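You operate a simulated robot arm through the tools that you are given. There is no shell and no other tool. Be economical: measure what you need, move in short steps, check, and stop when the job is done.

Carry out the task below with a simulated two-armed robot. There is one attempt and no reset: what you move stays moved.

## Task
Pick up the blue hand brush from the top of the green stand with one hand, pass it to the other hand and put it on the top of the rim on the table. Set down upright: hand brush.

It is judged by the outcome, as a careful person would: the job done as asked, and still so three seconds after it is handed in. It fails if anything else is knocked over, pushed out of place, dropped, spilled or broken.

## Robot
Two 6-joint arms with two-finger grippers on one trunk, on a base that drives. Base frame: it is fixed to the floor where the robot stands at the start and does not move with it; the origin is under the middle of the robot, x ahead of it, y to its left, z up. Lengths are in m, angles in degrees, forces in N, time in s.
The left shoulder is at the start at [0.06, 0.143, 0.875], the right one opposite. With the tool pointing down near the work surface each hand reaches from about 0.3 to 0.7 m from the robot's upright axis, wherever it stands, measured 20 degrees to its own side. Places, roughly: top of the rim on the table (26x26 cm) [-1.14, 0.6, 0.56]. Payload 2.45 kg a hand.
The tool frame of a hand sits at the grasp point between the pads (the TCP): z along the fingers, y along the line on which they close. The tips reach 0.026 m beyond it. Largest opening 0.096 m; the body of the gripper starts 0.069 m behind the TCP.
Orientation is that of the tool frame in the base frame, as [roll, pitch, yaw] about the fixed x, y, z axes, in that order (R = Rz(yaw) Ry(pitch) Rx(roll)). With the fingers straight down and closing along the base's y, the tool's x points along the base's -x, its y along +y and its z along -z.

## Interface
- The arms move only by the tool nudge_tool. It takes "left_commands", "right_commands" or both (then of equal length, played together; a hand with none holds still); each is a list of rows, each an object (a shift or turn left out is 0, a gripper value left out holds the last) with "offset": the shift along the tool's x, y, z in m, a list of three; "rot": the turn, a rotation vector about the tool's x, y, z in rad, a list of three; "gripper": the opening, from 0 (shut) to 1 (fully open). In form: [{"offset": [tx, ty, tz], "rot": [ax, ay, az], "gripper": gripper}, ...]. A call has 1 to 12 rows; each row is the pose to reach, as a shift and turn from the pose commanded when the call began, along the tool's axes at that moment. Each row takes 0.2 s and may step no farther than 0.05 m and 8.6 degrees from the row before; otherwise, or with a gripper value out of range, the whole call is refused. A pose out of reach is approached as far as the arm can. The call stops where the force on the tool passes 40 N (or 10 N more than at its start, if that is more) or the arm is blocked; 0.2 s more then pass. Each finger halts on what it meets, pressing with about 22 N; the grip force reading is that of the motor and also rises with nothing between the fingers. The clock runs only during rows and for 0.2 s after the last one: add rows that repeat a pose to give the fingers time. The reply holds the time, the measured pose of the TCP, the force on the tool along the base axes, the opening and the grip force, in the units named above and with some noise, with the torque about the TCP (base axes, N m) and any sound that the robot's microphone picked up.
- Cameras (640 x 400 px; columns grow to the right, rows downward): "scene" is now at [0.1288, 0.0368, 1.4761]; the picture's right is [0.46, -0.89, -0.00], its down [-0.70, -0.36, -0.62] and it looks along [0.55, 0.29, -0.79] (base axes); focal length 275 px, centre (320, 200). "left" rides on the left gripper at [0.082, -0.003, -0.098] in its tool frame; the picture's right is [0.04, 1.00, 0.00], its down [-0.73, 0.03, -0.68] and it looks along [-0.68, 0.03, 0.73] (tool axes); focal length 256 px, centre (320, 200). "right" rides on the right gripper at [0.082, 0.003, -0.098] in its tool frame; the picture's right is [-0.04, 1.00, 0.00], its down [-0.73, -0.03, -0.68] and it looks along [-0.68, -0.03, 0.73] (tool axes); focal length 256 px, centre (320, 200). There is no depth. A picture from a camera that has moved, and an enlarged one, comes with that camera's place and axes in the base frame and with its lens.
- snapshot(camera): a new picture of that camera. No time passes.
- raise_lower(by): slides the trunk up (or, below 0, down) by that many m; the arms and the scene camera ride with it, the base frame stays. It gives what a move gives, with no picture.
- base_move(legs): drives the robot by 1 to 6 legs, each [ahead, turn to the left] in m and degrees, along the robot's own axes; the way and the turn of a leg run together, so that a leg with both is an arc; at most 1.5 m and 180 degrees a leg. The arms and the cameras ride along, it lands a little off, and it stops where it bumps. It gives what a move gives.
- head_to(pan, tilt): turns the head with the scene camera to pan (to the left, within 86 degrees either way) and tilt (down, from -29 to 69), counted from straight ahead of the robot. It gives what a move gives.
- inspect(camera, box): a new picture of the part [left, top, right, bottom] of that camera's present view, enlarged. No time passes.
- close_job(): hands the job in; it is judged then, once.

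Work in short steps. Places have to be worked out from the pictures, the camera data and where the tool is seen: move nearer, look again, correct. Check each grasp and each placing, and mend what went wrong. You have 120 turns and 108 pictures in all, those below and enlarged ones among them. Open the grippers and draw the arms clear of the work before you hand the job in, unless the task says otherwise; then end with one line.

The tools are called after "Request:" as name(argument=value, ...) on one line, values as JSON. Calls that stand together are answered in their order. nudge_tool: Moves the arms, as the interface text tells. Its arguments: {"type":"object","properties":{"left_commands":{"type":"array","items":{"type":"object","properties":{"offset":{"type":"array","items":{"type":"number"}},"rot":{"type":"array","items":{"type":"number"}},"gripper":{"type":"number"}}}},"right_commands":{"type":"array","items":{"type":"object","properties":{"offset":{"type":"array","items":{"type":"number"}},"rot":{"type":"array","items":{"type":"number"}},"gripper":{"type":"number"}}}}},"required":[]} The other tools are called the same way: raise_lower (by) slides the trunk up or down; base_move (legs) drives the base; head_to (pan, tilt) turns the head that bears the scene camera; snapshot (camera) takes a picture; inspect (camera, box) takes an enlarged picture of a part of a camera's view; close_job () hands the job in.

At the start:

```text
time: 0.0
left_position: [0.3971, 0.3281, 1.0598]
left_tool_rot: [180.0, -0.1, 180.0]
left_force: [-0.2, -0.2, 0.6]
left_moment: [-0.01, -0.01, 0.03]
left_opening: 0.096
left_grip_force: 0.0
right_position: [0.3716, -0.0143, 1.0435]
right_tool_rot: [-179.9, 0.0, 179.9]
right_force: [-0.6, 1.0, -0.3]
right_moment: [-0.01, 0.0, 0.02]
right_opening: 0.0963
right_grip_force: 0.0
trunk travel left (down, up): [-0.5, 0.09]
robot x, y, heading: [0.0017, -0.0051, -0.0]
head pan, tilt: [27.5, 51.7]
```

scene: 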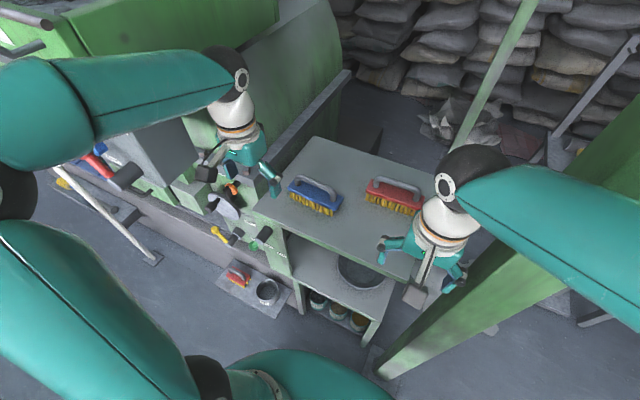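
right: 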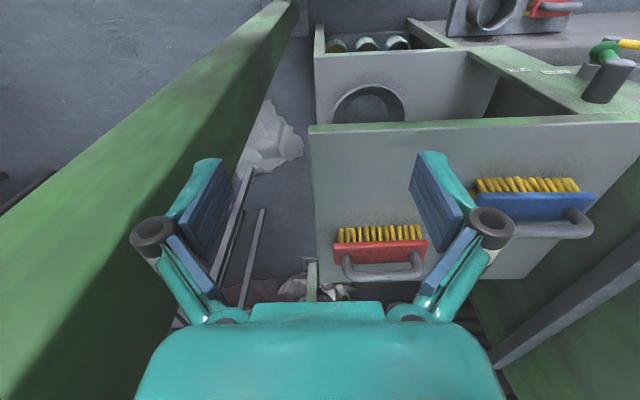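
left: 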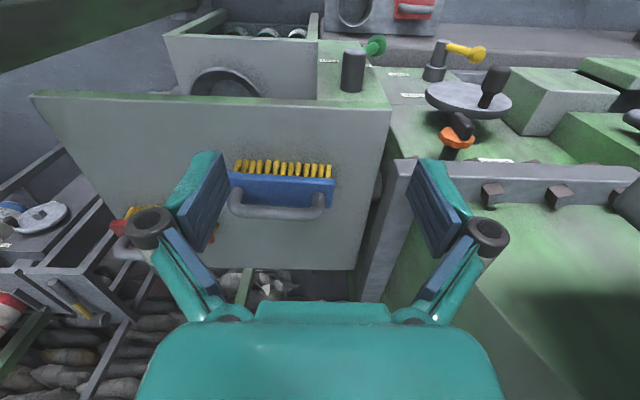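

The blue brush looks to be near [0.557, 0.278, 0.877], with its long side roughly along y and the handle on top. I'll enlarge the views to check its shape.

Request:
inspect(camera="scene", box=[260, 140, 450, 260])

Request:
inspect(camera="left", box=[180, 120, 400, 260])

```text
3.33 times, centred on (355, 200) of scene
camera zoom: at [0.1288, 0.0368, 1.4761], right [0.46, -0.89, 0.0], down [-0.7, -0.36, -0.62], along [0.55, 0.29, -0.79], focal length 917 px, centre (203, 200)
```

zoom: 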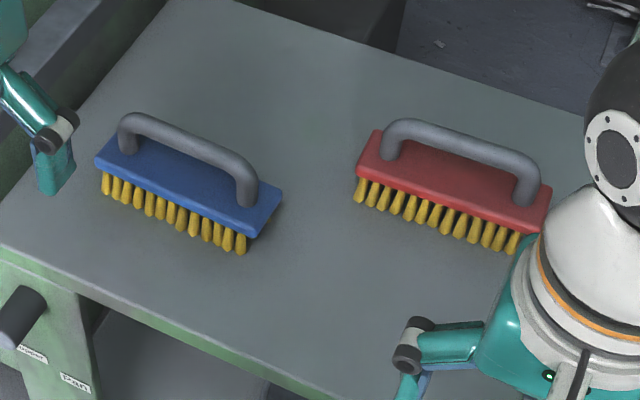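

```text
2.86 times, centred on (290, 190) of left
camera zoom: at [0.3157, 0.3244, 1.1596], right [-0.04, 1.0, 0.0], down [0.73, 0.03, 0.68], along [0.68, 0.03, -0.73], focal length 731 px, centre (406, 229)
```

zoom: 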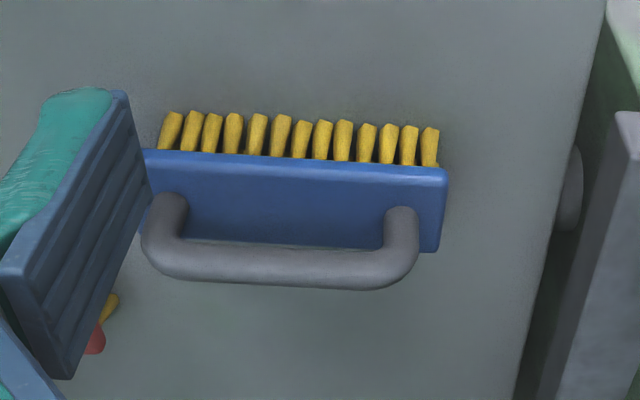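

The handle bar runs along y, from about 0.222 to 0.332, at x≈0.558 and z≈0.918. I'll turn the left hand so its fingers close along x, with the camera on the outer (+y) side.

Request:
nudge_tool(left_commands=[{"rot": [0, 0, 0.143]}, {"rot": [0, 0, 0.286]}, {"rot": [0, 0, 0.429]}, {"rot": [0, 0, 0.571]}, {"rot": [0, 0, 0.714]}, {"rot": [0, 0, 0.857]}, {"rot": [0, 0, 1.0]}, {"rot": [0, 0, 1.143]}, {"rot": [0, 0, 1.286]}, {"rot": [0, 0, 1.429]}, {"rot": [0, 0, 1.5708]}])

```text
time: 2.4
left_position: [0.3969, 0.3281, 1.0621]
left_tool_rot: [180.0, 0.0, 89.8]
left_force: [0.0, 0.6, 0.4]
left_moment: [0.01, 0.02, 0.02]
left_opening: 0.096
left_grip_force: 0.1
right_position: [0.3702, -0.0156, 1.0443]
right_tool_rot: [-180.0, 0.0, -179.9]
right_force: [0.2, 0.0, -0.4]
right_moment: [0.0, 0.06, 0.0]
right_opening: 0.0958
right_grip_force: 0.1
trunk travel left (down, up): [-0.5, 0.09]
robot x, y, heading: [0.0009, 0.0003, -0.2]
head pan, tilt: [27.5, 51.7]
```

The left hand turned as intended, so tool x is +y and tool y is +x. Next I tilt it 20° so the body leans to +y and move it above the bar.

Request:
nudge_tool(left_commands=[{"offset": [-0.007, 0.04, 0.0], "rot": [0, -0.087, 0]}, {"offset": [-0.014, 0.08, 0.0], "rot": [0, -0.174, 0]}, {"offset": [-0.021, 0.12, 0.02], "rot": [0, -0.262, 0]}, {"offset": [-0.028, 0.161, 0.05], "rot": [0, -0.349, 0]}, {"offset": [-0.028, 0.161, 0.05], "rot": [0, -0.349, 0]}])

Request:
snapshot(camera="scene")

Request:
snapshot(camera="left")

```text
refused: row 4 steps farther than a row can; nothing moved
```

```text
102 pictures are left
camera scene: at [0.1289, 0.0368, 1.4761], right [0.46, -0.89, 0.0], down [-0.7, -0.36, -0.62], along [0.55, 0.29, -0.79], focal length 275 px, centre (320, 200)
```

scene: 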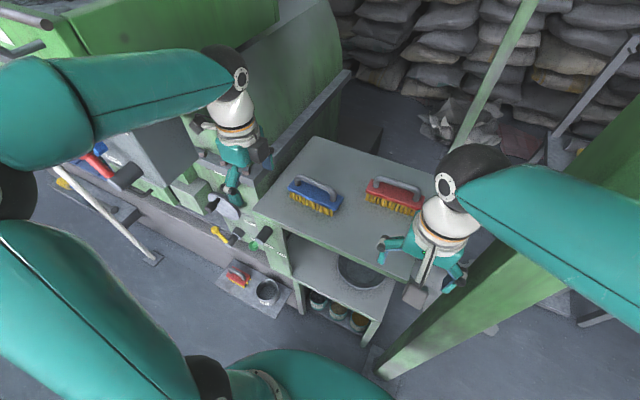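

```text
101 pictures are left
camera left: at [0.3941, 0.41, 1.1605], right [1.0, 0.04, 0.0], down [0.03, -0.73, 0.68], along [0.03, -0.68, -0.73], focal length 256 px, centre (320, 200)
```

left: 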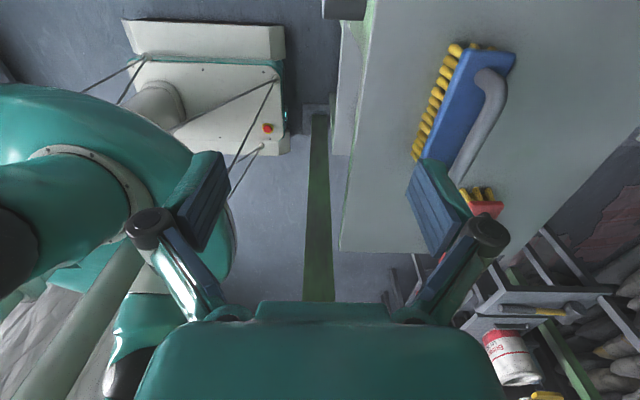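

The call was refused because one row stepped too far, so I'll split the move into smaller steps.

Request:
nudge_tool(left_commands=[{"offset": [-0.006, 0.03, 0.0], "rot": [0, -0.07, 0]}, {"offset": [-0.012, 0.065, 0.0], "rot": [0, -0.14, 0]}, {"offset": [-0.018, 0.1, 0.015], "rot": [0, -0.21, 0]}, {"offset": [-0.024, 0.13, 0.03], "rot": [0, -0.28, 0]}, {"offset": [-0.028, 0.161, 0.045], "rot": [0, -0.349, 0]}, {"offset": [-0.028, 0.161, 0.045], "rot": [0, -0.349, 0]}])

Request:
snapshot(camera="scene")

Request:
snapshot(camera="left")

```text
time: 3.8
left_position: [0.5549, 0.3002, 1.0191]
left_tool_rot: [180.0, 20.0, 90.1]
left_force: [-0.2, -0.6, 0.0]
left_moment: [0.05, -0.02, 0.04]
left_opening: 0.0961
left_grip_force: 0.0
right_position: [0.3712, -0.0154, 1.0434]
right_tool_rot: [-179.9, 0.0, -179.8]
right_force: [0.6, 0.5, -0.5]
right_moment: [0.01, -0.01, -0.02]
right_opening: 0.096
right_grip_force: 0.1
trunk travel left (down, up): [-0.5, 0.09]
robot x, y, heading: [0.0018, -0.0006, 0.2]
head pan, tilt: [27.5, 51.7]
```

```text
100 pictures are left
camera scene: at [0.1279, 0.0366, 1.4762], right [0.46, -0.89, 0.0], down [-0.7, -0.36, -0.62], along [0.55, 0.29, -0.78], focal length 275 px, centre (320, 200)
```

scene: 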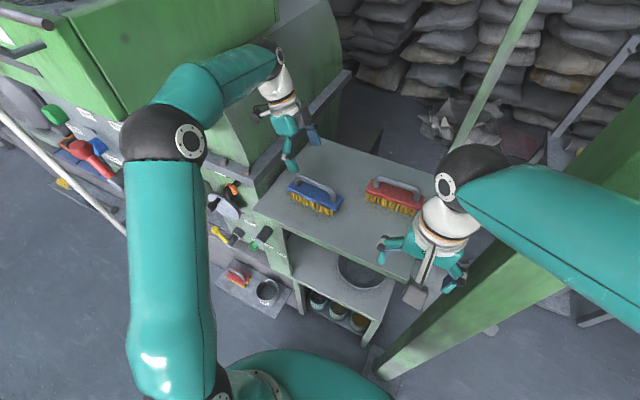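

```text
99 pictures are left
camera left: at [0.552, 0.4096, 1.0842], right [1.0, 0.04, -0.01], down [0.03, -0.46, 0.89], along [0.03, -0.89, -0.46], focal length 256 px, centre (320, 200)
```

left: 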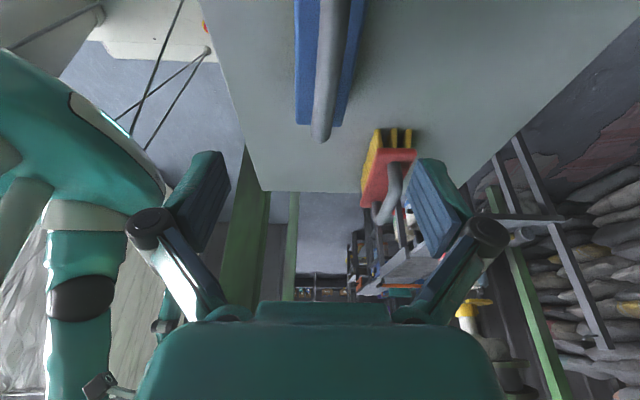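

The bar is centred between the fingers, at x≈0.560. I go straight down to z≈0.922 with the gripper open, then look.

Request:
nudge_tool(left_commands=[{"offset": [0.011, 0.002, 0.03]}, {"offset": [0.022, 0.004, 0.06]}, {"offset": [0.0332, 0.005, 0.0911]}, {"offset": [0.0332, 0.005, 0.0911]}])

Request:
snapshot(camera="left")

Request:
inspect(camera="scene", box=[250, 100, 410, 200])

```text
time: 4.8
left_position: [0.5645, 0.3019, 0.9194]
left_tool_rot: [-180.0, 20.1, 90.1]
left_force: [-0.3, -0.1, 0.0]
left_moment: [0.02, 0.0, -0.01]
left_opening: 0.0959
left_grip_force: 0.0
right_position: [0.3698, -0.0153, 1.0429]
right_tool_rot: [-179.9, 0.1, -180.0]
right_force: [-0.1, 0.1, -0.4]
right_moment: [0.0, -0.01, 0.0]
right_opening: 0.0959
right_grip_force: 0.0
trunk travel left (down, up): [-0.5, 0.09]
robot x, y, heading: [0.006, -0.0001, 0.0]
head pan, tilt: [27.5, 51.7]
```

```text
98 pictures are left
camera left: at [0.5609, 0.4115, 0.9839], right [1.0, 0.04, -0.01], down [0.03, -0.46, 0.89], along [0.03, -0.89, -0.46], focal length 256 px, centre (320, 200)
```

left: 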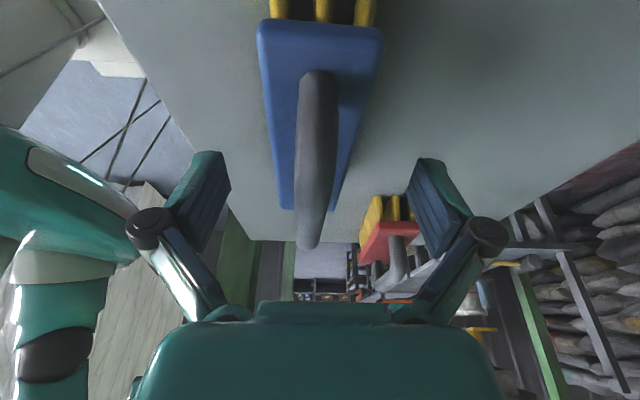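

```text
4.00 times, centred on (330, 150) of scene
camera zoom: at [0.1286, 0.0366, 1.4761], right [0.46, -0.89, 0.0], down [-0.7, -0.36, -0.62], along [0.55, 0.29, -0.79], focal length 1101 px, centre (280, 400)
```

zoom: 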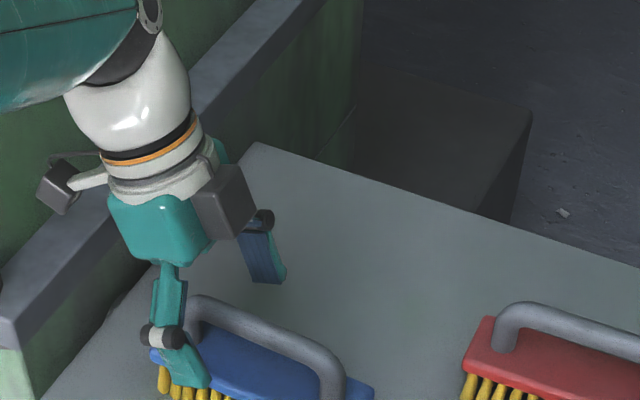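

The bar lies at the TCP's height and about 3 mm to the −x side. I correct that and close the fingers.

Request:
nudge_tool(left_commands=[{"offset": [0, -0.003, 0]}, {"offset": [0, -0.003, 0], "gripper": 0}, {"offset": [0, -0.003, 0], "gripper": 0}, {"offset": [0, -0.003, 0], "gripper": 0}, {"offset": [0, -0.003, 0], "gripper": 0}, {"offset": [0, -0.003, 0], "gripper": 0}])

Request:
snapshot(camera="left")

```text
time: 6.2
left_position: [0.5604, 0.2996, 0.9181]
left_tool_rot: [180.0, 20.1, 89.9]
left_force: [0.1, -1.5, -0.8]
left_moment: [0.04, -0.01, -0.04]
left_opening: 0.0161
left_grip_force: 21.5
right_position: [0.37, -0.0154, 1.0429]
right_tool_rot: [180.0, -0.1, -180.0]
right_force: [0.2, -0.4, 0.2]
right_moment: [0.0, -0.02, -0.02]
right_opening: 0.0962
right_grip_force: 0.1
trunk travel left (down, up): [-0.5, 0.09]
robot x, y, heading: [0.0028, 0.0017, -0.0]
head pan, tilt: [27.5, 51.7]
```

```text
96 pictures are left
camera left: at [0.5585, 0.4104, 0.9837], right [1.0, 0.04, -0.01], down [0.03, -0.46, 0.89], along [0.03, -0.89, -0.46], focal length 256 px, centre (320, 200)
```

left: 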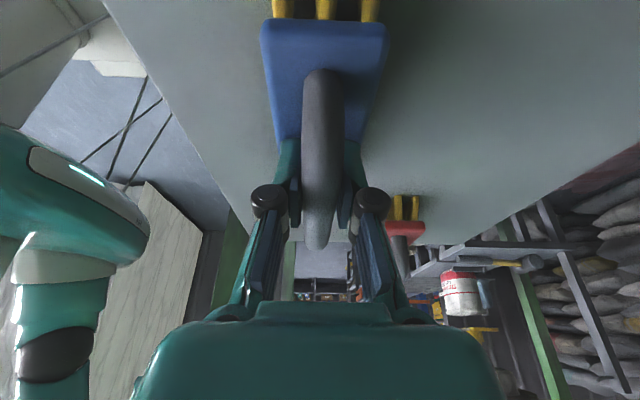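

The handle is held, with an opening of 0.016. I lift straight up 0.12 m.

Request:
nudge_tool(left_commands=[{"offset": [-0.0068, 0, -0.0188], "gripper": 0}, {"offset": [-0.0171, 0, -0.047]}, {"offset": [-0.0291, 0, -0.0799]}, {"offset": [-0.041, 0, -0.1128]}, {"offset": [-0.041, 0, -0.1128]}])

Request:
snapshot(camera="scene")

Request:
snapshot(camera="left")

Request:
snapshot(camera="right")

```text
time: 7.4
left_position: [0.5612, 0.3021, 1.0408]
left_tool_rot: [-179.9, 20.0, 90.0]
left_force: [-1.5, 0.3, -2.0]
left_moment: [0.01, -0.02, -0.02]
left_opening: 0.016
left_grip_force: 22.1
right_position: [0.3713, -0.0153, 1.0427]
right_tool_rot: [180.0, -0.1, -180.0]
right_force: [0.7, -0.2, -0.4]
right_moment: [0.01, 0.02, 0.01]
right_opening: 0.096
right_grip_force: 0.0
trunk travel left (down, up): [-0.5, 0.09]
robot x, y, heading: [-0.0008, 0.002, 0.2]
head pan, tilt: [27.5, 51.7]
```

```text
95 pictures are left
camera scene: at [0.1295, 0.037, 1.476], right [0.46, -0.89, 0.0], down [-0.7, -0.36, -0.62], along [0.55, 0.29, -0.79], focal length 275 px, centre (320, 200)
```

scene: 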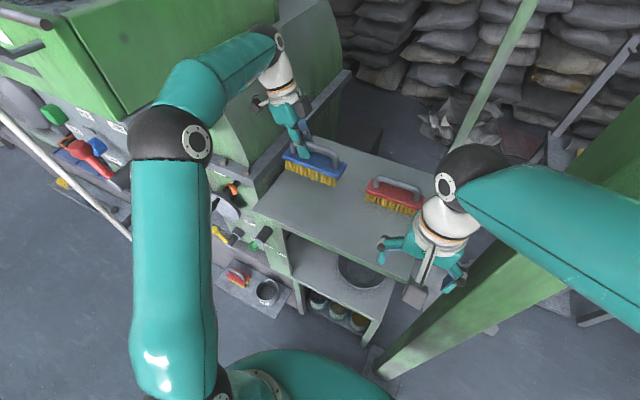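

```text
94 pictures are left
camera left: at [0.5586, 0.4114, 1.106], right [1.0, 0.04, -0.02], down [0.03, -0.46, 0.89], along [0.03, -0.89, -0.46], focal length 256 px, centre (320, 200)
```

left: 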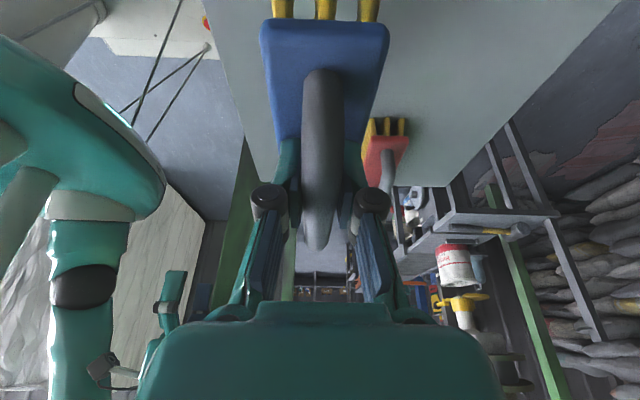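

```text
93 pictures are left
camera right: at [0.2916, -0.0119, 1.1408], right [0.04, 1.0, 0.0], down [0.73, -0.03, 0.68], along [0.68, -0.03, -0.73], focal length 256 px, centre (320, 200)
```

right: 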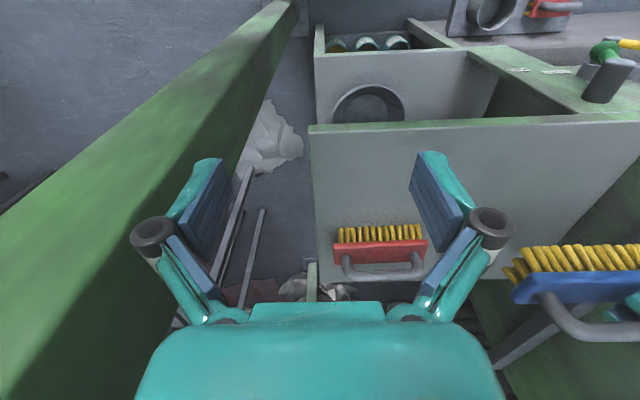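

The brush is held level. Before moving the right hand I need to know how close the green post on the right is, so I look more closely.

Request:
inspect(camera="scene", box=[340, 120, 640, 400])

Request:
head_to(pan=-20, tilt=45)

Request:
snapshot(camera="scene")

```text
1.43 times, centred on (490, 260) of scene
camera zoom: at [0.1295, 0.037, 1.476], right [0.46, -0.89, 0.0], down [-0.7, -0.36, -0.62], along [0.55, 0.29, -0.79], focal length 393 px, centre (77, 114)
```

zoom: 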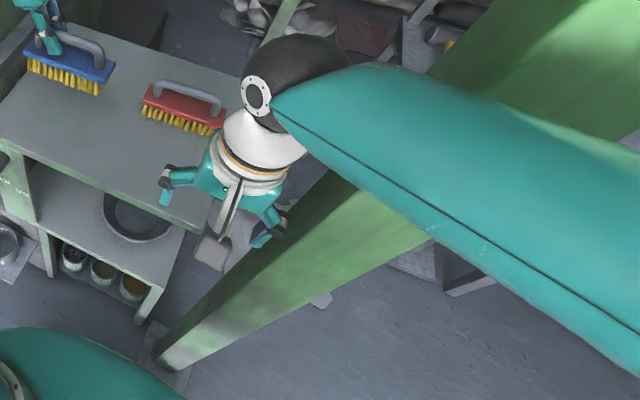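

```text
time: 8.6
left_position: [0.5613, 0.3011, 1.0403]
left_tool_rot: [-179.8, 20.0, 90.1]
left_force: [-0.2, 0.2, -2.4]
left_moment: [0.04, -0.01, -0.02]
left_opening: 0.016
left_grip_force: 22.1
right_position: [0.3719, -0.0144, 1.0434]
right_tool_rot: [-179.9, 0.0, 180.0]
right_force: [0.3, 0.2, 0.1]
right_moment: [-0.01, -0.04, -0.01]
right_opening: 0.0958
right_grip_force: 0.1
trunk travel left (down, up): [-0.5, 0.09]
robot x, y, heading: [0.0005, 0.0032, 0.0]
head pan, tilt: [-20.0, 45.0]
```

```text
91 pictures are left
camera scene: at [0.1389, -0.0257, 1.4852], right [-0.34, -0.94, 0.0], down [-0.67, 0.24, -0.71], along [0.66, -0.24, -0.71], focal length 275 px, centre (320, 200)
```

scene: 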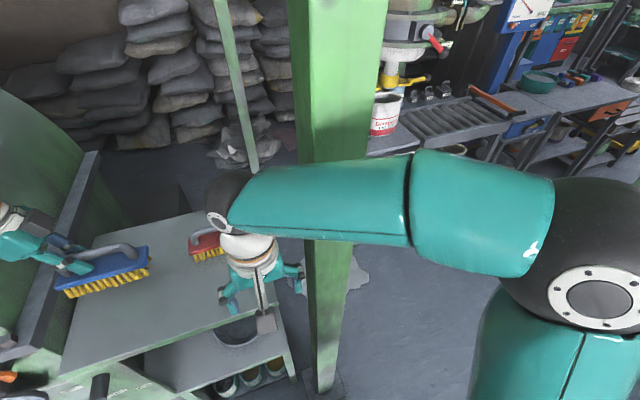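

The post is about 8 cm wide, near x≈0.42, y≈−0.15, too close to the right hand for a handover here. I'd rather back off first, so I look at the surroundings to the sides.

Request:
head_to(pan=86, tilt=30)

Request:
snapshot(camera="scene")

Request:
head_to(pan=-86, tilt=30)

Request:
snapshot(camera="scene")

```text
time: 10.4
left_position: [0.5607, 0.3015, 1.0411]
left_tool_rot: [-179.8, 20.0, 90.0]
left_force: [-0.3, 0.0, -2.2]
left_moment: [0.07, 0.04, 0.01]
left_opening: 0.0158
left_grip_force: 21.5
right_position: [0.371, -0.0146, 1.0433]
right_tool_rot: [179.9, 0.1, -180.0]
right_force: [-0.5, 0.2, -0.7]
right_moment: [0.0, 0.0, 0.02]
right_opening: 0.0961
right_grip_force: 0.0
trunk travel left (down, up): [-0.5, 0.09]
robot x, y, heading: [0.0013, -0.0022, 0.1]
head pan, tilt: [85.9, 30.0]
```

```text
90 pictures are left
camera scene: at [0.069, 0.0923, 1.5079], right [1.0, -0.07, 0.0], down [-0.04, -0.5, -0.87], along [0.06, 0.86, -0.5], focal length 275 px, centre (320, 200)
```

scene: 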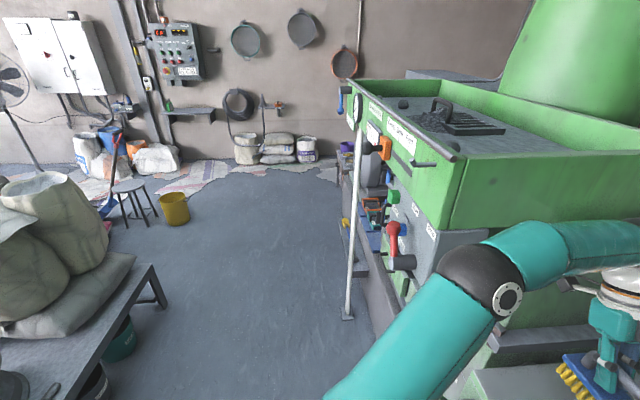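

```text
time: 13.0
left_position: [0.5613, 0.3011, 1.0401]
left_tool_rot: [-179.9, 19.9, 90.0]
left_force: [0.5, 1.0, -2.5]
left_moment: [0.02, -0.02, -0.02]
left_opening: 0.0158
left_grip_force: 22.1
right_position: [0.3703, -0.0161, 1.0436]
right_tool_rot: [179.9, 0.0, 180.0]
right_force: [-0.1, -0.5, 0.2]
right_moment: [0.0, -0.01, -0.02]
right_opening: 0.096
right_grip_force: 0.0
trunk travel left (down, up): [-0.5, 0.09]
robot x, y, heading: [-0.0009, -0.0008, 0.0]
head pan, tilt: [-85.9, 30.0]
```

```text
89 pictures are left
camera scene: at [0.0688, -0.0881, 1.5079], right [-1.0, -0.07, 0.0], down [-0.04, 0.5, -0.87], along [0.06, -0.86, -0.5], focal length 275 px, centre (320, 200)
```

scene: 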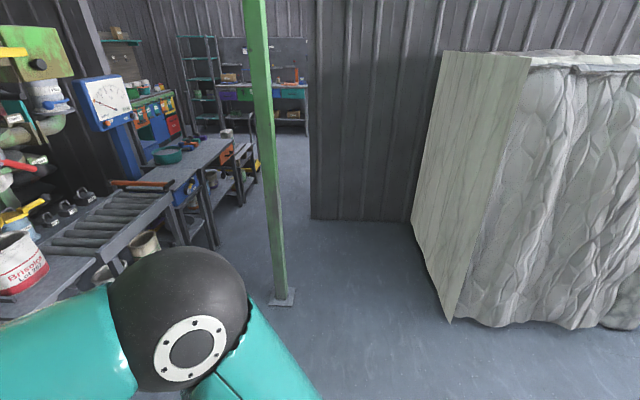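

Behind and to the left is a table with sacks, its near edge at x≈−0.75, which is probably the one with the rim. I back straight up 0.28 m to get clear of the post.

Request:
base_move(legs=[[-0.28, 0]])

Request:
head_to(pan=10, tilt=50)

Request:
snapshot(camera="scene")

```text
time: 15.0
left_position: [0.2777, 0.2993, 1.0429]
left_tool_rot: [-180.0, 19.9, 89.9]
left_force: [0.1, 0.7, -3.0]
left_moment: [0.04, -0.03, 0.02]
left_opening: 0.0159
left_grip_force: 22.3
right_position: [0.0883, -0.0163, 1.0448]
right_tool_rot: [-180.0, -0.1, 179.9]
right_force: [-0.7, -1.4, -0.1]
right_moment: [-0.01, -0.05, -0.01]
right_opening: 0.0962
right_grip_force: 0.1
trunk travel left (down, up): [-0.5, 0.09]
robot x, y, heading: [-0.2835, -0.0019, -0.3]
head pan, tilt: [-85.9, 30.0]
```

```text
time: 16.7
left_position: [0.2788, 0.2997, 1.0408]
left_tool_rot: [-179.9, 20.0, 89.9]
left_force: [0.2, 0.1, -2.4]
left_moment: [0.05, 0.01, 0.0]
left_opening: 0.016
left_grip_force: 21.8
right_position: [0.0877, -0.017, 1.0441]
right_tool_rot: [-180.0, 0.0, 179.9]
right_force: [0.6, -0.3, 0.9]
right_moment: [0.02, -0.04, 0.03]
right_opening: 0.0961
right_grip_force: 0.0
trunk travel left (down, up): [-0.5, 0.09]
robot x, y, heading: [-0.2811, -0.0005, 0.1]
head pan, tilt: [10.0, 50.0]
```

```text
88 pictures are left
camera scene: at [-0.145, 0.0153, 1.4783], right [0.17, -0.99, 0.0], down [-0.76, -0.13, -0.64], along [0.63, 0.11, -0.77], focal length 275 px, centre (320, 200)
```

scene: 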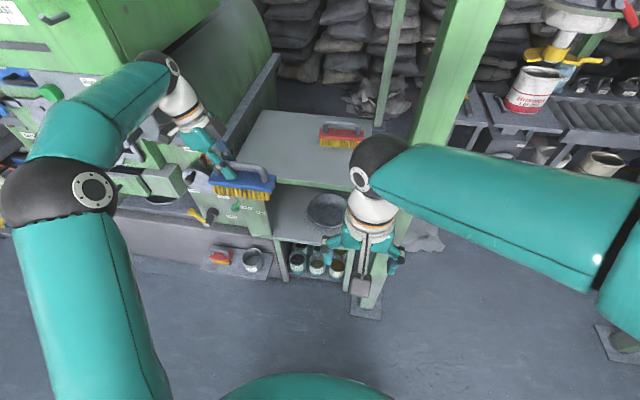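

There is room now. I turn the right hand −90°, so its fingers close along x with the camera to −y, and move it slightly forward and to the right.

Request:
nudge_tool(right_commands=[{"offset": [-0.007, -0.006, 0], "rot": [0, 0, -0.143]}, {"offset": [-0.014, -0.012, 0], "rot": [0, 0, -0.286]}, {"offset": [-0.021, -0.018, 0], "rot": [0, 0, -0.429]}, {"offset": [-0.028, -0.024, 0], "rot": [0, 0, -0.571]}, {"offset": [-0.035, -0.03, 0], "rot": [0, 0, -0.714]}, {"offset": [-0.042, -0.036, 0], "rot": [0, 0, -0.857]}, {"offset": [-0.049, -0.042, 0], "rot": [0, 0, -1.0]}, {"offset": [-0.056, -0.048, 0], "rot": [0, 0, -1.143]}, {"offset": [-0.063, -0.054, 0], "rot": [0, 0, -1.286]}, {"offset": [-0.07, -0.06, 0], "rot": [0, 0, -1.429]}, {"offset": [-0.08, -0.06, 0], "rot": [0, 0, -1.5708]}, {"offset": [-0.08, -0.06, 0], "rot": [0, 0, -1.5708]}])

```text
time: 19.3
left_position: [0.2777, 0.2997, 1.0418]
left_tool_rot: [-179.9, 20.0, 89.8]
left_force: [-0.7, 0.0, -1.7]
left_moment: [0.08, 0.0, 0.0]
left_opening: 0.0161
left_grip_force: 22.6
right_position: [0.1689, -0.0758, 1.0454]
right_tool_rot: [180.0, -0.1, -90.0]
right_force: [0.2, 0.1, 0.2]
right_moment: [0.01, -0.01, -0.04]
right_opening: 0.0958
right_grip_force: 0.0
trunk travel left (down, up): [-0.5, 0.09]
robot x, y, heading: [-0.2822, 0.0004, -0.1]
head pan, tilt: [10.0, 50.0]
```

Now I tilt the right hand −20° and raise it 0.09 m. At the same time the left hand brings the brush to about (0.17, 0.14, 1.04).

Request:
nudge_tool(left_commands=[{"offset": [-0.03, -0.0216, 0.011]}, {"offset": [-0.06, -0.0432, 0.022]}, {"offset": [-0.09, -0.0648, 0.0328]}, {"offset": [-0.12, -0.0864, 0.0438]}, {"offset": [-0.15, -0.108, 0.0547]}, {"offset": [-0.15, -0.108, 0.0547]}], right_commands=[{"offset": [0, 0, -0.02], "rot": [0, -0.07, 0]}, {"offset": [0, 0, -0.04], "rot": [0, -0.14, 0]}, {"offset": [0, 0, -0.06], "rot": [0, -0.21, 0]}, {"offset": [0, 0, -0.08], "rot": [0, -0.28, 0]}, {"offset": [0, 0, -0.09], "rot": [0, -0.349, 0]}, {"offset": [0, 0, -0.09], "rot": [0, -0.349, 0]}])

Request:
snapshot(camera="right")

Request:
snapshot(camera="scene")

Request:
snapshot(camera="left")

```text
time: 20.7
left_position: [0.1709, 0.1419, 1.0435]
left_tool_rot: [-179.9, 20.1, 89.9]
left_force: [0.2, 0.2, -2.4]
left_moment: [0.04, 0.0, 0.0]
left_opening: 0.0158
left_grip_force: 21.9
right_position: [0.1707, -0.0763, 1.1328]
right_tool_rot: [180.0, 19.9, -90.1]
right_force: [-0.6, 0.6, 0.0]
right_moment: [0.01, 0.02, -0.01]
right_opening: 0.0959
right_grip_force: 0.0
trunk travel left (down, up): [-0.5, 0.09]
robot x, y, heading: [-0.2843, -0.0009, -0.1]
head pan, tilt: [10.0, 50.0]
```

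```text
87 pictures are left
camera right: at [0.1688, -0.1865, 1.1965], right [-1.0, 0.04, 0.01], down [0.03, 0.46, 0.89], along [0.03, 0.89, -0.46], focal length 256 px, centre (320, 200)
```

right: 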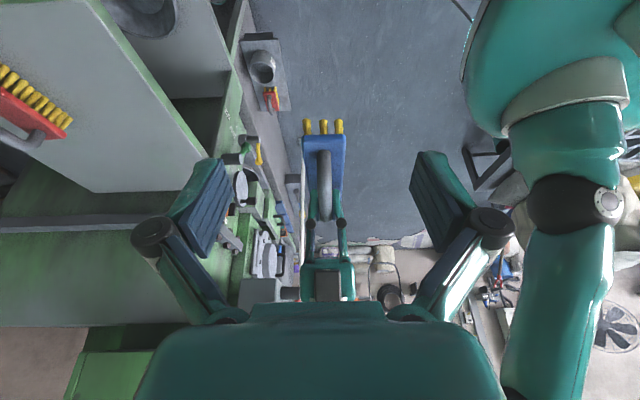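

```text
86 pictures are left
camera scene: at [-0.1446, 0.0157, 1.4783], right [0.17, -0.99, 0.0], down [-0.76, -0.13, -0.64], along [0.63, 0.11, -0.77], focal length 275 px, centre (320, 200)
```

scene: 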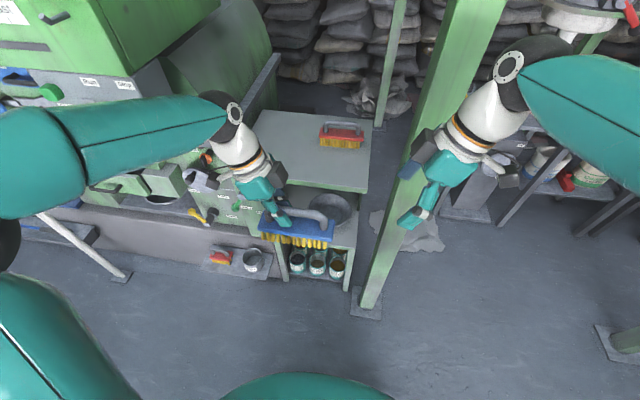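

```text
85 pictures are left
camera left: at [0.1677, 0.2527, 1.1068], right [1.0, 0.04, -0.01], down [0.03, -0.46, 0.89], along [0.03, -0.89, -0.46], focal length 256 px, centre (320, 200)
```

left: 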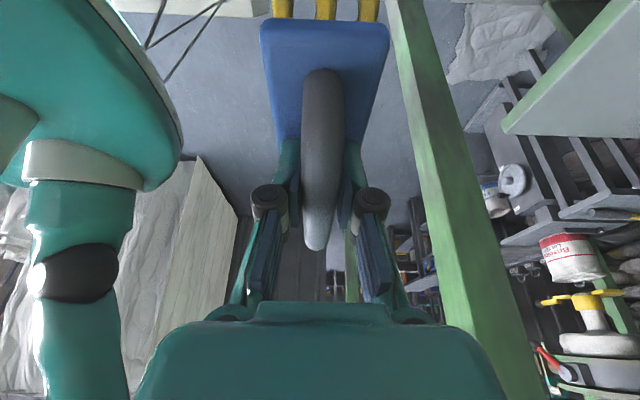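

The bar should span y≈0.064–0.174 at x≈0.171, z≈1.043. I bring the right hand to a pre-grasp pose above y≈0.088, along its tilted axis.

Request:
nudge_tool(right_commands=[{"offset": [-0.031, 0, 0.0196]}, {"offset": [-0.062, 0, 0.0392]}, {"offset": [-0.093, 0, 0.0588]}, {"offset": [-0.1248, 0, 0.0784]}, {"offset": [-0.1248, 0, 0.0784]}])

Request:
snapshot(camera="right")

Request:
inspect(camera="scene", box=[220, 60, 460, 260])

```text
time: 21.9
left_position: [0.1699, 0.1413, 1.0421]
left_tool_rot: [180.0, 20.1, 90.0]
left_force: [-0.1, 0.3, -1.7]
left_moment: [0.08, 0.04, -0.03]
left_opening: 0.016
left_grip_force: 20.9
right_position: [0.1698, 0.0701, 1.1054]
right_tool_rot: [180.0, 20.0, -90.2]
right_force: [-0.1, 1.1, -0.2]
right_moment: [0.05, -0.01, 0.0]
right_opening: 0.0961
right_grip_force: 0.0
trunk travel left (down, up): [-0.5, 0.09]
robot x, y, heading: [-0.2832, -0.0001, -0.2]
head pan, tilt: [10.0, 50.0]
```

```text
84 pictures are left
camera right: at [0.167, -0.0406, 1.1677], right [-1.0, 0.04, 0.01], down [0.03, 0.46, 0.89], along [0.03, 0.89, -0.46], focal length 256 px, centre (320, 200)
```

right: 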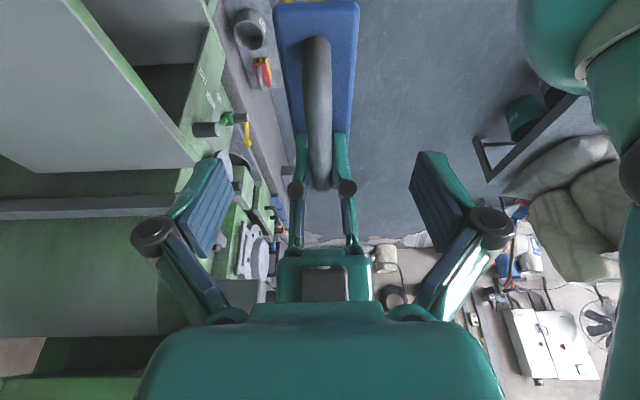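

```text
2.00 times, centred on (340, 160) of scene
camera zoom: at [-0.1454, 0.0149, 1.4784], right [0.17, -0.99, 0.0], down [-0.76, -0.13, -0.64], along [0.63, 0.11, -0.77], focal length 550 px, centre (280, 280)
```

zoom: 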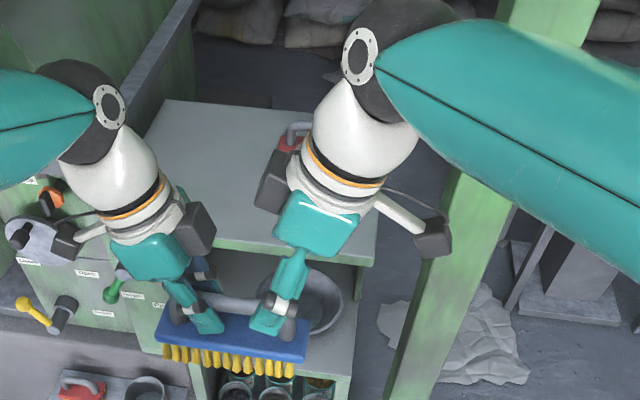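

The alignment is good, but the boxes near the two wrists would come close. I tilt the right hand 8° more and then descend onto the bar.

Request:
nudge_tool(right_commands=[{"offset": [0, 0, 0], "rot": [0, -0.07, 0]}, {"offset": [0, 0, 0], "rot": [0, -0.14, 0]}, {"offset": [0.0019, -0.001, 0.0286], "rot": [0, -0.14, 0]}, {"offset": [0.0038, -0.001, 0.0572], "rot": [0, -0.14, 0]}, {"offset": [0.0038, -0.001, 0.0572], "rot": [0, -0.14, 0]}])

Request:
snapshot(camera="right")

Request:
inspect(camera="scene", box=[240, 100, 440, 260])

```text
time: 23.1
left_position: [0.1704, 0.1425, 1.043]
left_tool_rot: [-180.0, 20.0, 89.9]
left_force: [-0.5, -0.2, -2.5]
left_moment: [0.05, 0.02, -0.01]
left_opening: 0.0162
left_grip_force: 22.0
right_position: [0.1702, 0.0847, 1.0492]
right_tool_rot: [180.0, 28.0, -90.2]
right_force: [-0.3, 0.6, -0.5]
right_moment: [-0.01, 0.03, -0.01]
right_opening: 0.0963
right_grip_force: 0.1
trunk travel left (down, up): [-0.5, 0.09]
robot x, y, heading: [-0.2866, -0.0018, -0.2]
head pan, tilt: [10.0, 50.0]
```

```text
82 pictures are left
camera right: at [0.1682, -0.0333, 1.0963], right [-1.0, 0.04, 0.02], down [0.03, 0.33, 0.94], along [0.03, 0.94, -0.33], focal length 256 px, centre (320, 200)
```

right: 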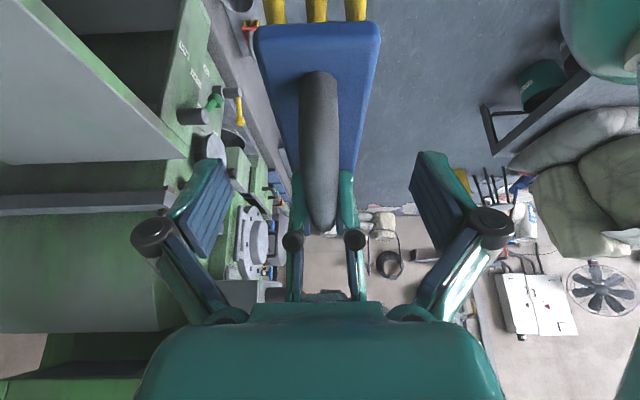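

```text
2.50 times, centred on (340, 180) of scene
camera zoom: at [-0.1452, 0.0153, 1.4783], right [0.17, -0.99, 0.0], down [-0.76, -0.13, -0.64], along [0.63, 0.11, -0.77], focal length 688 px, centre (270, 250)
```

zoom: 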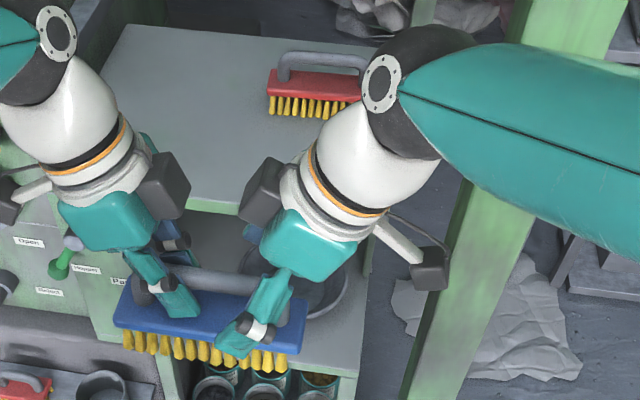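

The bar sits centred between the right fingers and the hands are clear of each other. I close the right gripper while the left holds.

Request:
nudge_tool(right_commands=[{"gripper": 0}, {"gripper": 0}, {"gripper": 0}, {"gripper": 0}, {"gripper": 0}])

Request:
snapshot(camera="right")

```text
time: 24.3
left_position: [0.1697, 0.1431, 1.0428]
left_tool_rot: [-179.9, 20.0, 90.0]
left_force: [2.2, 0.5, -2.4]
left_moment: [0.02, -0.02, 0.06]
left_opening: 0.0162
left_grip_force: 22.0
right_position: [0.1709, 0.0854, 1.0488]
right_tool_rot: [179.9, 28.1, -90.2]
right_force: [-1.9, 0.1, 0.4]
right_moment: [0.07, 0.01, 0.12]
right_opening: 0.0164
right_grip_force: 21.8
trunk travel left (down, up): [-0.5, 0.09]
robot x, y, heading: [-0.2843, 0.0015, -0.2]
head pan, tilt: [10.0, 50.0]
```

```text
80 pictures are left
camera right: at [0.1682, -0.0332, 1.0965], right [-1.0, 0.04, 0.02], down [0.03, 0.33, 0.94], along [0.03, 0.94, -0.33], focal length 256 px, centre (320, 200)
```

right: 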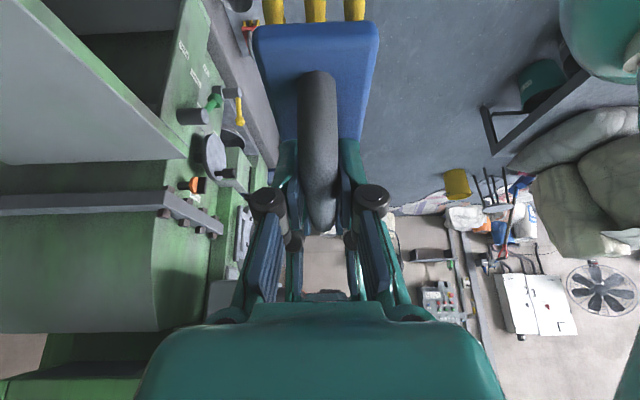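

Both hands hold the bar. I open the left hand first, then draw it back along its axis.

Request:
nudge_tool(left_commands=[{"gripper": 0.6}, {"gripper": 0.6}, {"gripper": 0.6}, {"offset": [0, 0, -0.03], "gripper": 0.6}, {"offset": [0, 0, -0.06]}, {"offset": [0.02, 0, -0.1]}, {"offset": [0.06, 0, -0.1]}, {"offset": [0.06, 0, -0.1]}])

Request:
snapshot(camera="right")

Request:
snapshot(camera="scene")

```text
time: 26.1
left_position: [0.1733, 0.2314, 1.1125]
left_tool_rot: [180.0, 20.0, 89.9]
left_force: [0.0, -0.1, 0.2]
left_moment: [0.0, -0.01, -0.02]
left_opening: 0.0575
left_grip_force: 0.1
right_position: [0.1711, 0.0848, 1.0499]
right_tool_rot: [180.0, 28.0, -90.1]
right_force: [1.0, 0.0, 0.0]
right_moment: [-0.07, -0.03, 0.04]
right_opening: 0.0165
right_grip_force: 21.7
trunk travel left (down, up): [-0.5, 0.09]
robot x, y, heading: [-0.2849, -0.0002, -0.0]
head pan, tilt: [10.0, 50.0]
```

```text
79 pictures are left
camera right: at [0.1679, -0.0336, 1.0967], right [-1.0, 0.04, 0.02], down [0.03, 0.33, 0.94], along [0.03, 0.94, -0.33], focal length 256 px, centre (320, 200)
```

right: 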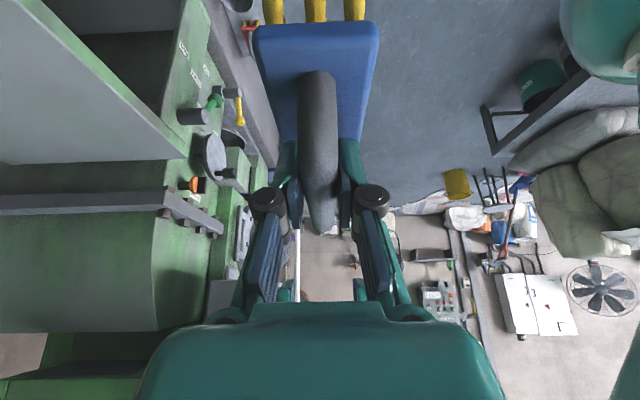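

```text
78 pictures are left
camera scene: at [-0.1455, 0.0149, 1.4784], right [0.17, -0.99, 0.0], down [-0.76, -0.13, -0.64], along [0.63, 0.11, -0.77], focal length 275 px, centre (320, 200)
```

scene: 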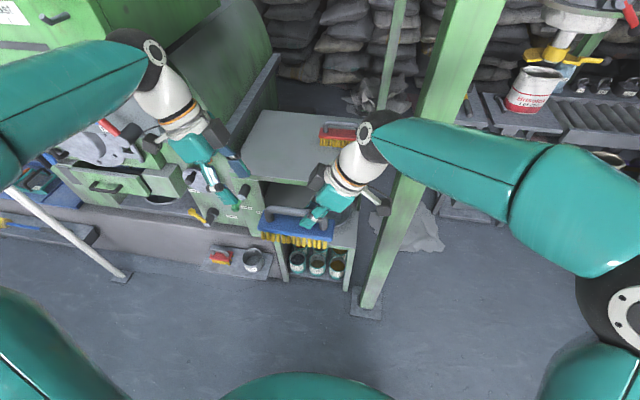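

The brush is now in the right hand and level, and the left hand is free. Before turning I look back-left at the table.

Request:
head_to(pan=86, tilt=40)

Request:
snapshot(camera="scene")

```text
time: 27.6
left_position: [0.1737, 0.2315, 1.1126]
left_tool_rot: [179.9, 20.0, 90.0]
left_force: [-0.5, 0.3, 0.4]
left_moment: [-0.02, -0.02, -0.03]
left_opening: 0.0574
left_grip_force: 0.1
right_position: [0.1707, 0.0839, 1.0486]
right_tool_rot: [179.9, 28.0, -90.1]
right_force: [0.4, -0.7, -0.6]
right_moment: [-0.06, -0.03, 0.03]
right_opening: 0.0162
right_grip_force: 21.9
trunk travel left (down, up): [-0.5, 0.09]
robot x, y, heading: [-0.2812, 0.0003, -0.3]
head pan, tilt: [85.9, 40.0]
```

```text
77 pictures are left
camera scene: at [-0.2145, 0.087, 1.4925], right [1.0, -0.08, 0.0], down [-0.05, -0.64, -0.77], along [0.06, 0.76, -0.64], focal length 275 px, centre (320, 200)
```

scene: 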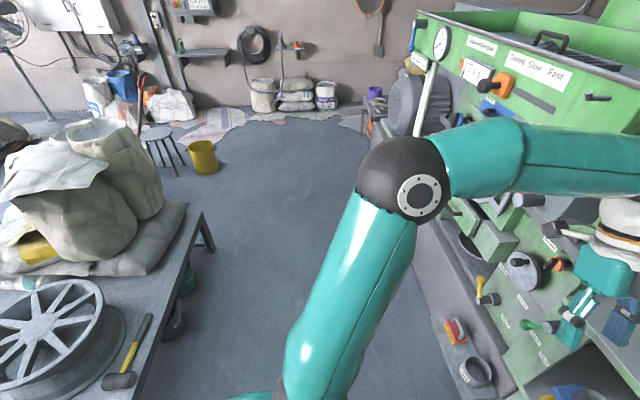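

The target is a wheel rim lying flat on the table, matching the given [-1.14, 0.6, 0.56]. I back up a little more to clear the post, turn left 60°, and look.

Request:
base_move(legs=[[-0.08, 0], [0, 60]])

Request:
head_to(pan=75, tilt=45)

Request:
snapshot(camera="scene")

```text
time: 31.5
left_position: [-0.3121, 0.5119, 1.1136]
left_tool_rot: [-179.9, 20.0, 147.7]
left_force: [-0.5, 0.2, 0.9]
left_moment: [0.0, 0.0, -0.01]
left_opening: 0.0576
left_grip_force: 0.0
right_position: [-0.1896, 0.4314, 1.0488]
right_tool_rot: [179.9, 28.1, -32.5]
right_force: [0.0, 0.5, -3.1]
right_moment: [-0.04, -0.04, 0.0]
right_opening: 0.0165
right_grip_force: 22.1
trunk travel left (down, up): [-0.5, 0.09]
robot x, y, heading: [-0.3246, -0.0181, 57.0]
head pan, tilt: [85.9, 40.0]
```

```text
time: 32.2
left_position: [-0.3094, 0.5093, 1.1143]
left_tool_rot: [-179.9, 19.8, 147.5]
left_force: [0.6, 0.4, 1.2]
left_moment: [0.04, 0.07, -0.02]
left_opening: 0.0576
left_grip_force: 0.0
right_position: [-0.1872, 0.4297, 1.0484]
right_tool_rot: [179.9, 28.1, -32.5]
right_force: [0.1, -0.5, -2.7]
right_moment: [-0.04, -0.03, 0.03]
right_opening: 0.0163
right_grip_force: 21.9
trunk travel left (down, up): [-0.5, 0.09]
robot x, y, heading: [-0.3264, -0.0196, 57.1]
head pan, tilt: [75.0, 45.0]
```

```text
76 pictures are left
camera scene: at [-0.3442, 0.0924, 1.4854], right [0.74, 0.67, 0.0], down [0.47, -0.52, -0.71], along [-0.48, 0.52, -0.71], focal length 275 px, centre (320, 200)
```

scene: 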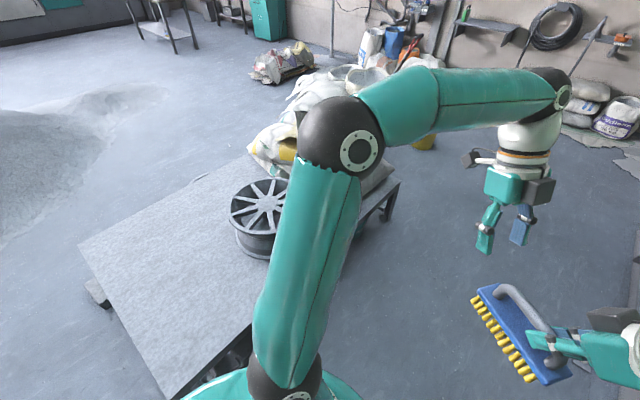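

The table spans x≈−1.65…−0.8, y≈−0.1…1.25, with the rim about 0.34 m in from its near edge and sacks beyond. I tuck the left hand in, then drive toward about (−0.5, 0.4) in stages.

Request:
nudge_tool(left_commands=[{"offset": [0, -0.04, -0.02], "gripper": 0.3}, {"offset": [0, -0.08, -0.04]}, {"offset": [0, -0.12, -0.05]}, {"offset": [0, -0.12, -0.05]}])

Request:
base_move(legs=[[0, 52], [0.25, 0]])

Request:
head_to(pan=40, tilt=50)

Request:
snapshot(camera="scene")

```text
time: 33.2
left_position: [-0.3915, 0.4221, 1.1605]
left_tool_rot: [-179.8, 20.0, 147.6]
left_force: [0.8, 0.5, -0.2]
left_moment: [-0.01, -0.03, -0.03]
left_opening: 0.0285
left_grip_force: 0.0
right_position: [-0.1889, 0.4322, 1.0484]
right_tool_rot: [179.9, 28.0, -32.5]
right_force: [-0.7, 0.6, -2.5]
right_moment: [-0.05, -0.06, 0.0]
right_opening: 0.0162
right_grip_force: 22.2
trunk travel left (down, up): [-0.5, 0.09]
robot x, y, heading: [-0.3279, -0.019, 57.4]
head pan, tilt: [75.0, 45.0]
```

```text
time: 37.7
left_position: [-0.7992, 0.4176, 1.1613]
left_tool_rot: [180.0, 20.1, -159.6]
left_force: [-0.6, -0.9, -1.1]
left_moment: [0.0, -0.04, -0.01]
left_opening: 0.0289
left_grip_force: 0.0
right_position: [-0.6847, 0.5845, 1.0491]
right_tool_rot: [179.9, 27.8, 20.3]
right_force: [-0.6, 0.1, -1.9]
right_moment: [0.05, -0.12, 0.03]
right_opening: 0.0163
right_grip_force: 22.0
trunk travel left (down, up): [-0.5, 0.09]
robot x, y, heading: [-0.3858, 0.2144, 110.1]
head pan, tilt: [75.0, 45.0]
```

```text
time: 38.7
left_position: [-0.7984, 0.4176, 1.1622]
left_tool_rot: [179.9, 20.0, -159.7]
left_force: [0.4, -0.4, 0.4]
left_moment: [0.02, -0.03, 0.02]
left_opening: 0.0286
left_grip_force: 0.1
right_position: [-0.6835, 0.5857, 1.0496]
right_tool_rot: [179.8, 28.0, 20.3]
right_force: [-0.7, 0.6, -2.6]
right_moment: [0.01, -0.07, 0.04]
right_opening: 0.0166
right_grip_force: 21.7
trunk travel left (down, up): [-0.5, 0.09]
robot x, y, heading: [-0.3853, 0.2086, 109.8]
head pan, tilt: [40.0, 50.0]
```

```text
75 pictures are left
camera scene: at [-0.4716, 0.3094, 1.4783], right [0.5, 0.87, 0.0], down [0.66, -0.38, -0.64], along [-0.56, 0.32, -0.77], focal length 275 px, centre (320, 200)
```

scene: 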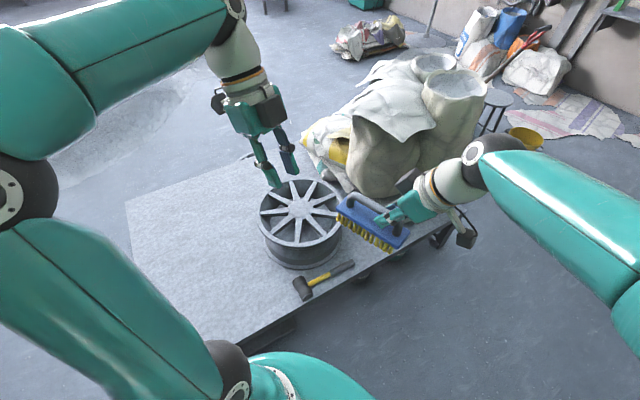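

The rim, its spokes and a hammer in front of it are in view; the sacks are behind at y≳0.9. I drive on to about (−0.53, 0.35), heading about 175°.

Request:
base_move(legs=[[0, 26], [0.19, 0], [0, 40]])

Request:
head_to(pan=-5, tilt=55)

Request:
snapshot(camera="scene")

```text
time: 41.7
left_position: [-0.9549, 0.3185, 1.1617]
left_tool_rot: [-179.9, 20.0, -132.8]
left_force: [0.4, 0.1, 0.4]
left_moment: [0.01, 0.05, -0.03]
left_opening: 0.0288
left_grip_force: 0.1
right_position: [-0.9291, 0.5207, 1.0499]
right_tool_rot: [-180.0, 27.9, 47.1]
right_force: [1.1, -0.3, -1.6]
right_moment: [0.11, -0.01, -0.02]
right_opening: 0.0164
right_grip_force: 22.0
trunk travel left (down, up): [-0.5, 0.09]
robot x, y, heading: [-0.487, 0.3294, 139.0]
head pan, tilt: [40.0, 50.0]
stopped in leg 2: the robot was blocked; the commanded pose is now the measured one
```

```text
time: 42.8
left_position: [-0.9556, 0.3186, 1.1618]
left_tool_rot: [-179.7, 20.0, -132.8]
left_force: [0.6, -0.3, -1.2]
left_moment: [0.0, 0.04, 0.02]
left_opening: 0.029
left_grip_force: 0.1
right_position: [-0.9305, 0.5196, 1.0489]
right_tool_rot: [179.9, 27.9, 47.1]
right_force: [-0.4, -0.9, -3.4]
right_moment: [0.06, -0.03, -0.01]
right_opening: 0.0163
right_grip_force: 21.6
trunk travel left (down, up): [-0.5, 0.09]
robot x, y, heading: [-0.4856, 0.3289, 139.1]
head pan, tilt: [-5.0, 55.0]
```

```text
74 pictures are left
camera scene: at [-0.5819, 0.4231, 1.4718], right [0.72, 0.7, 0.0], down [0.57, -0.59, -0.57], along [-0.4, 0.41, -0.82], focal length 275 px, centre (320, 200)
```

scene: 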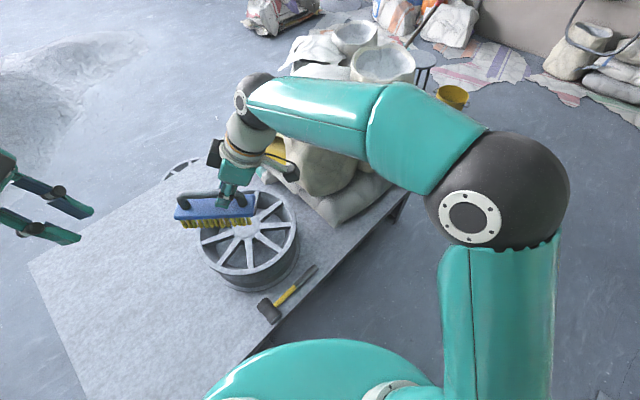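

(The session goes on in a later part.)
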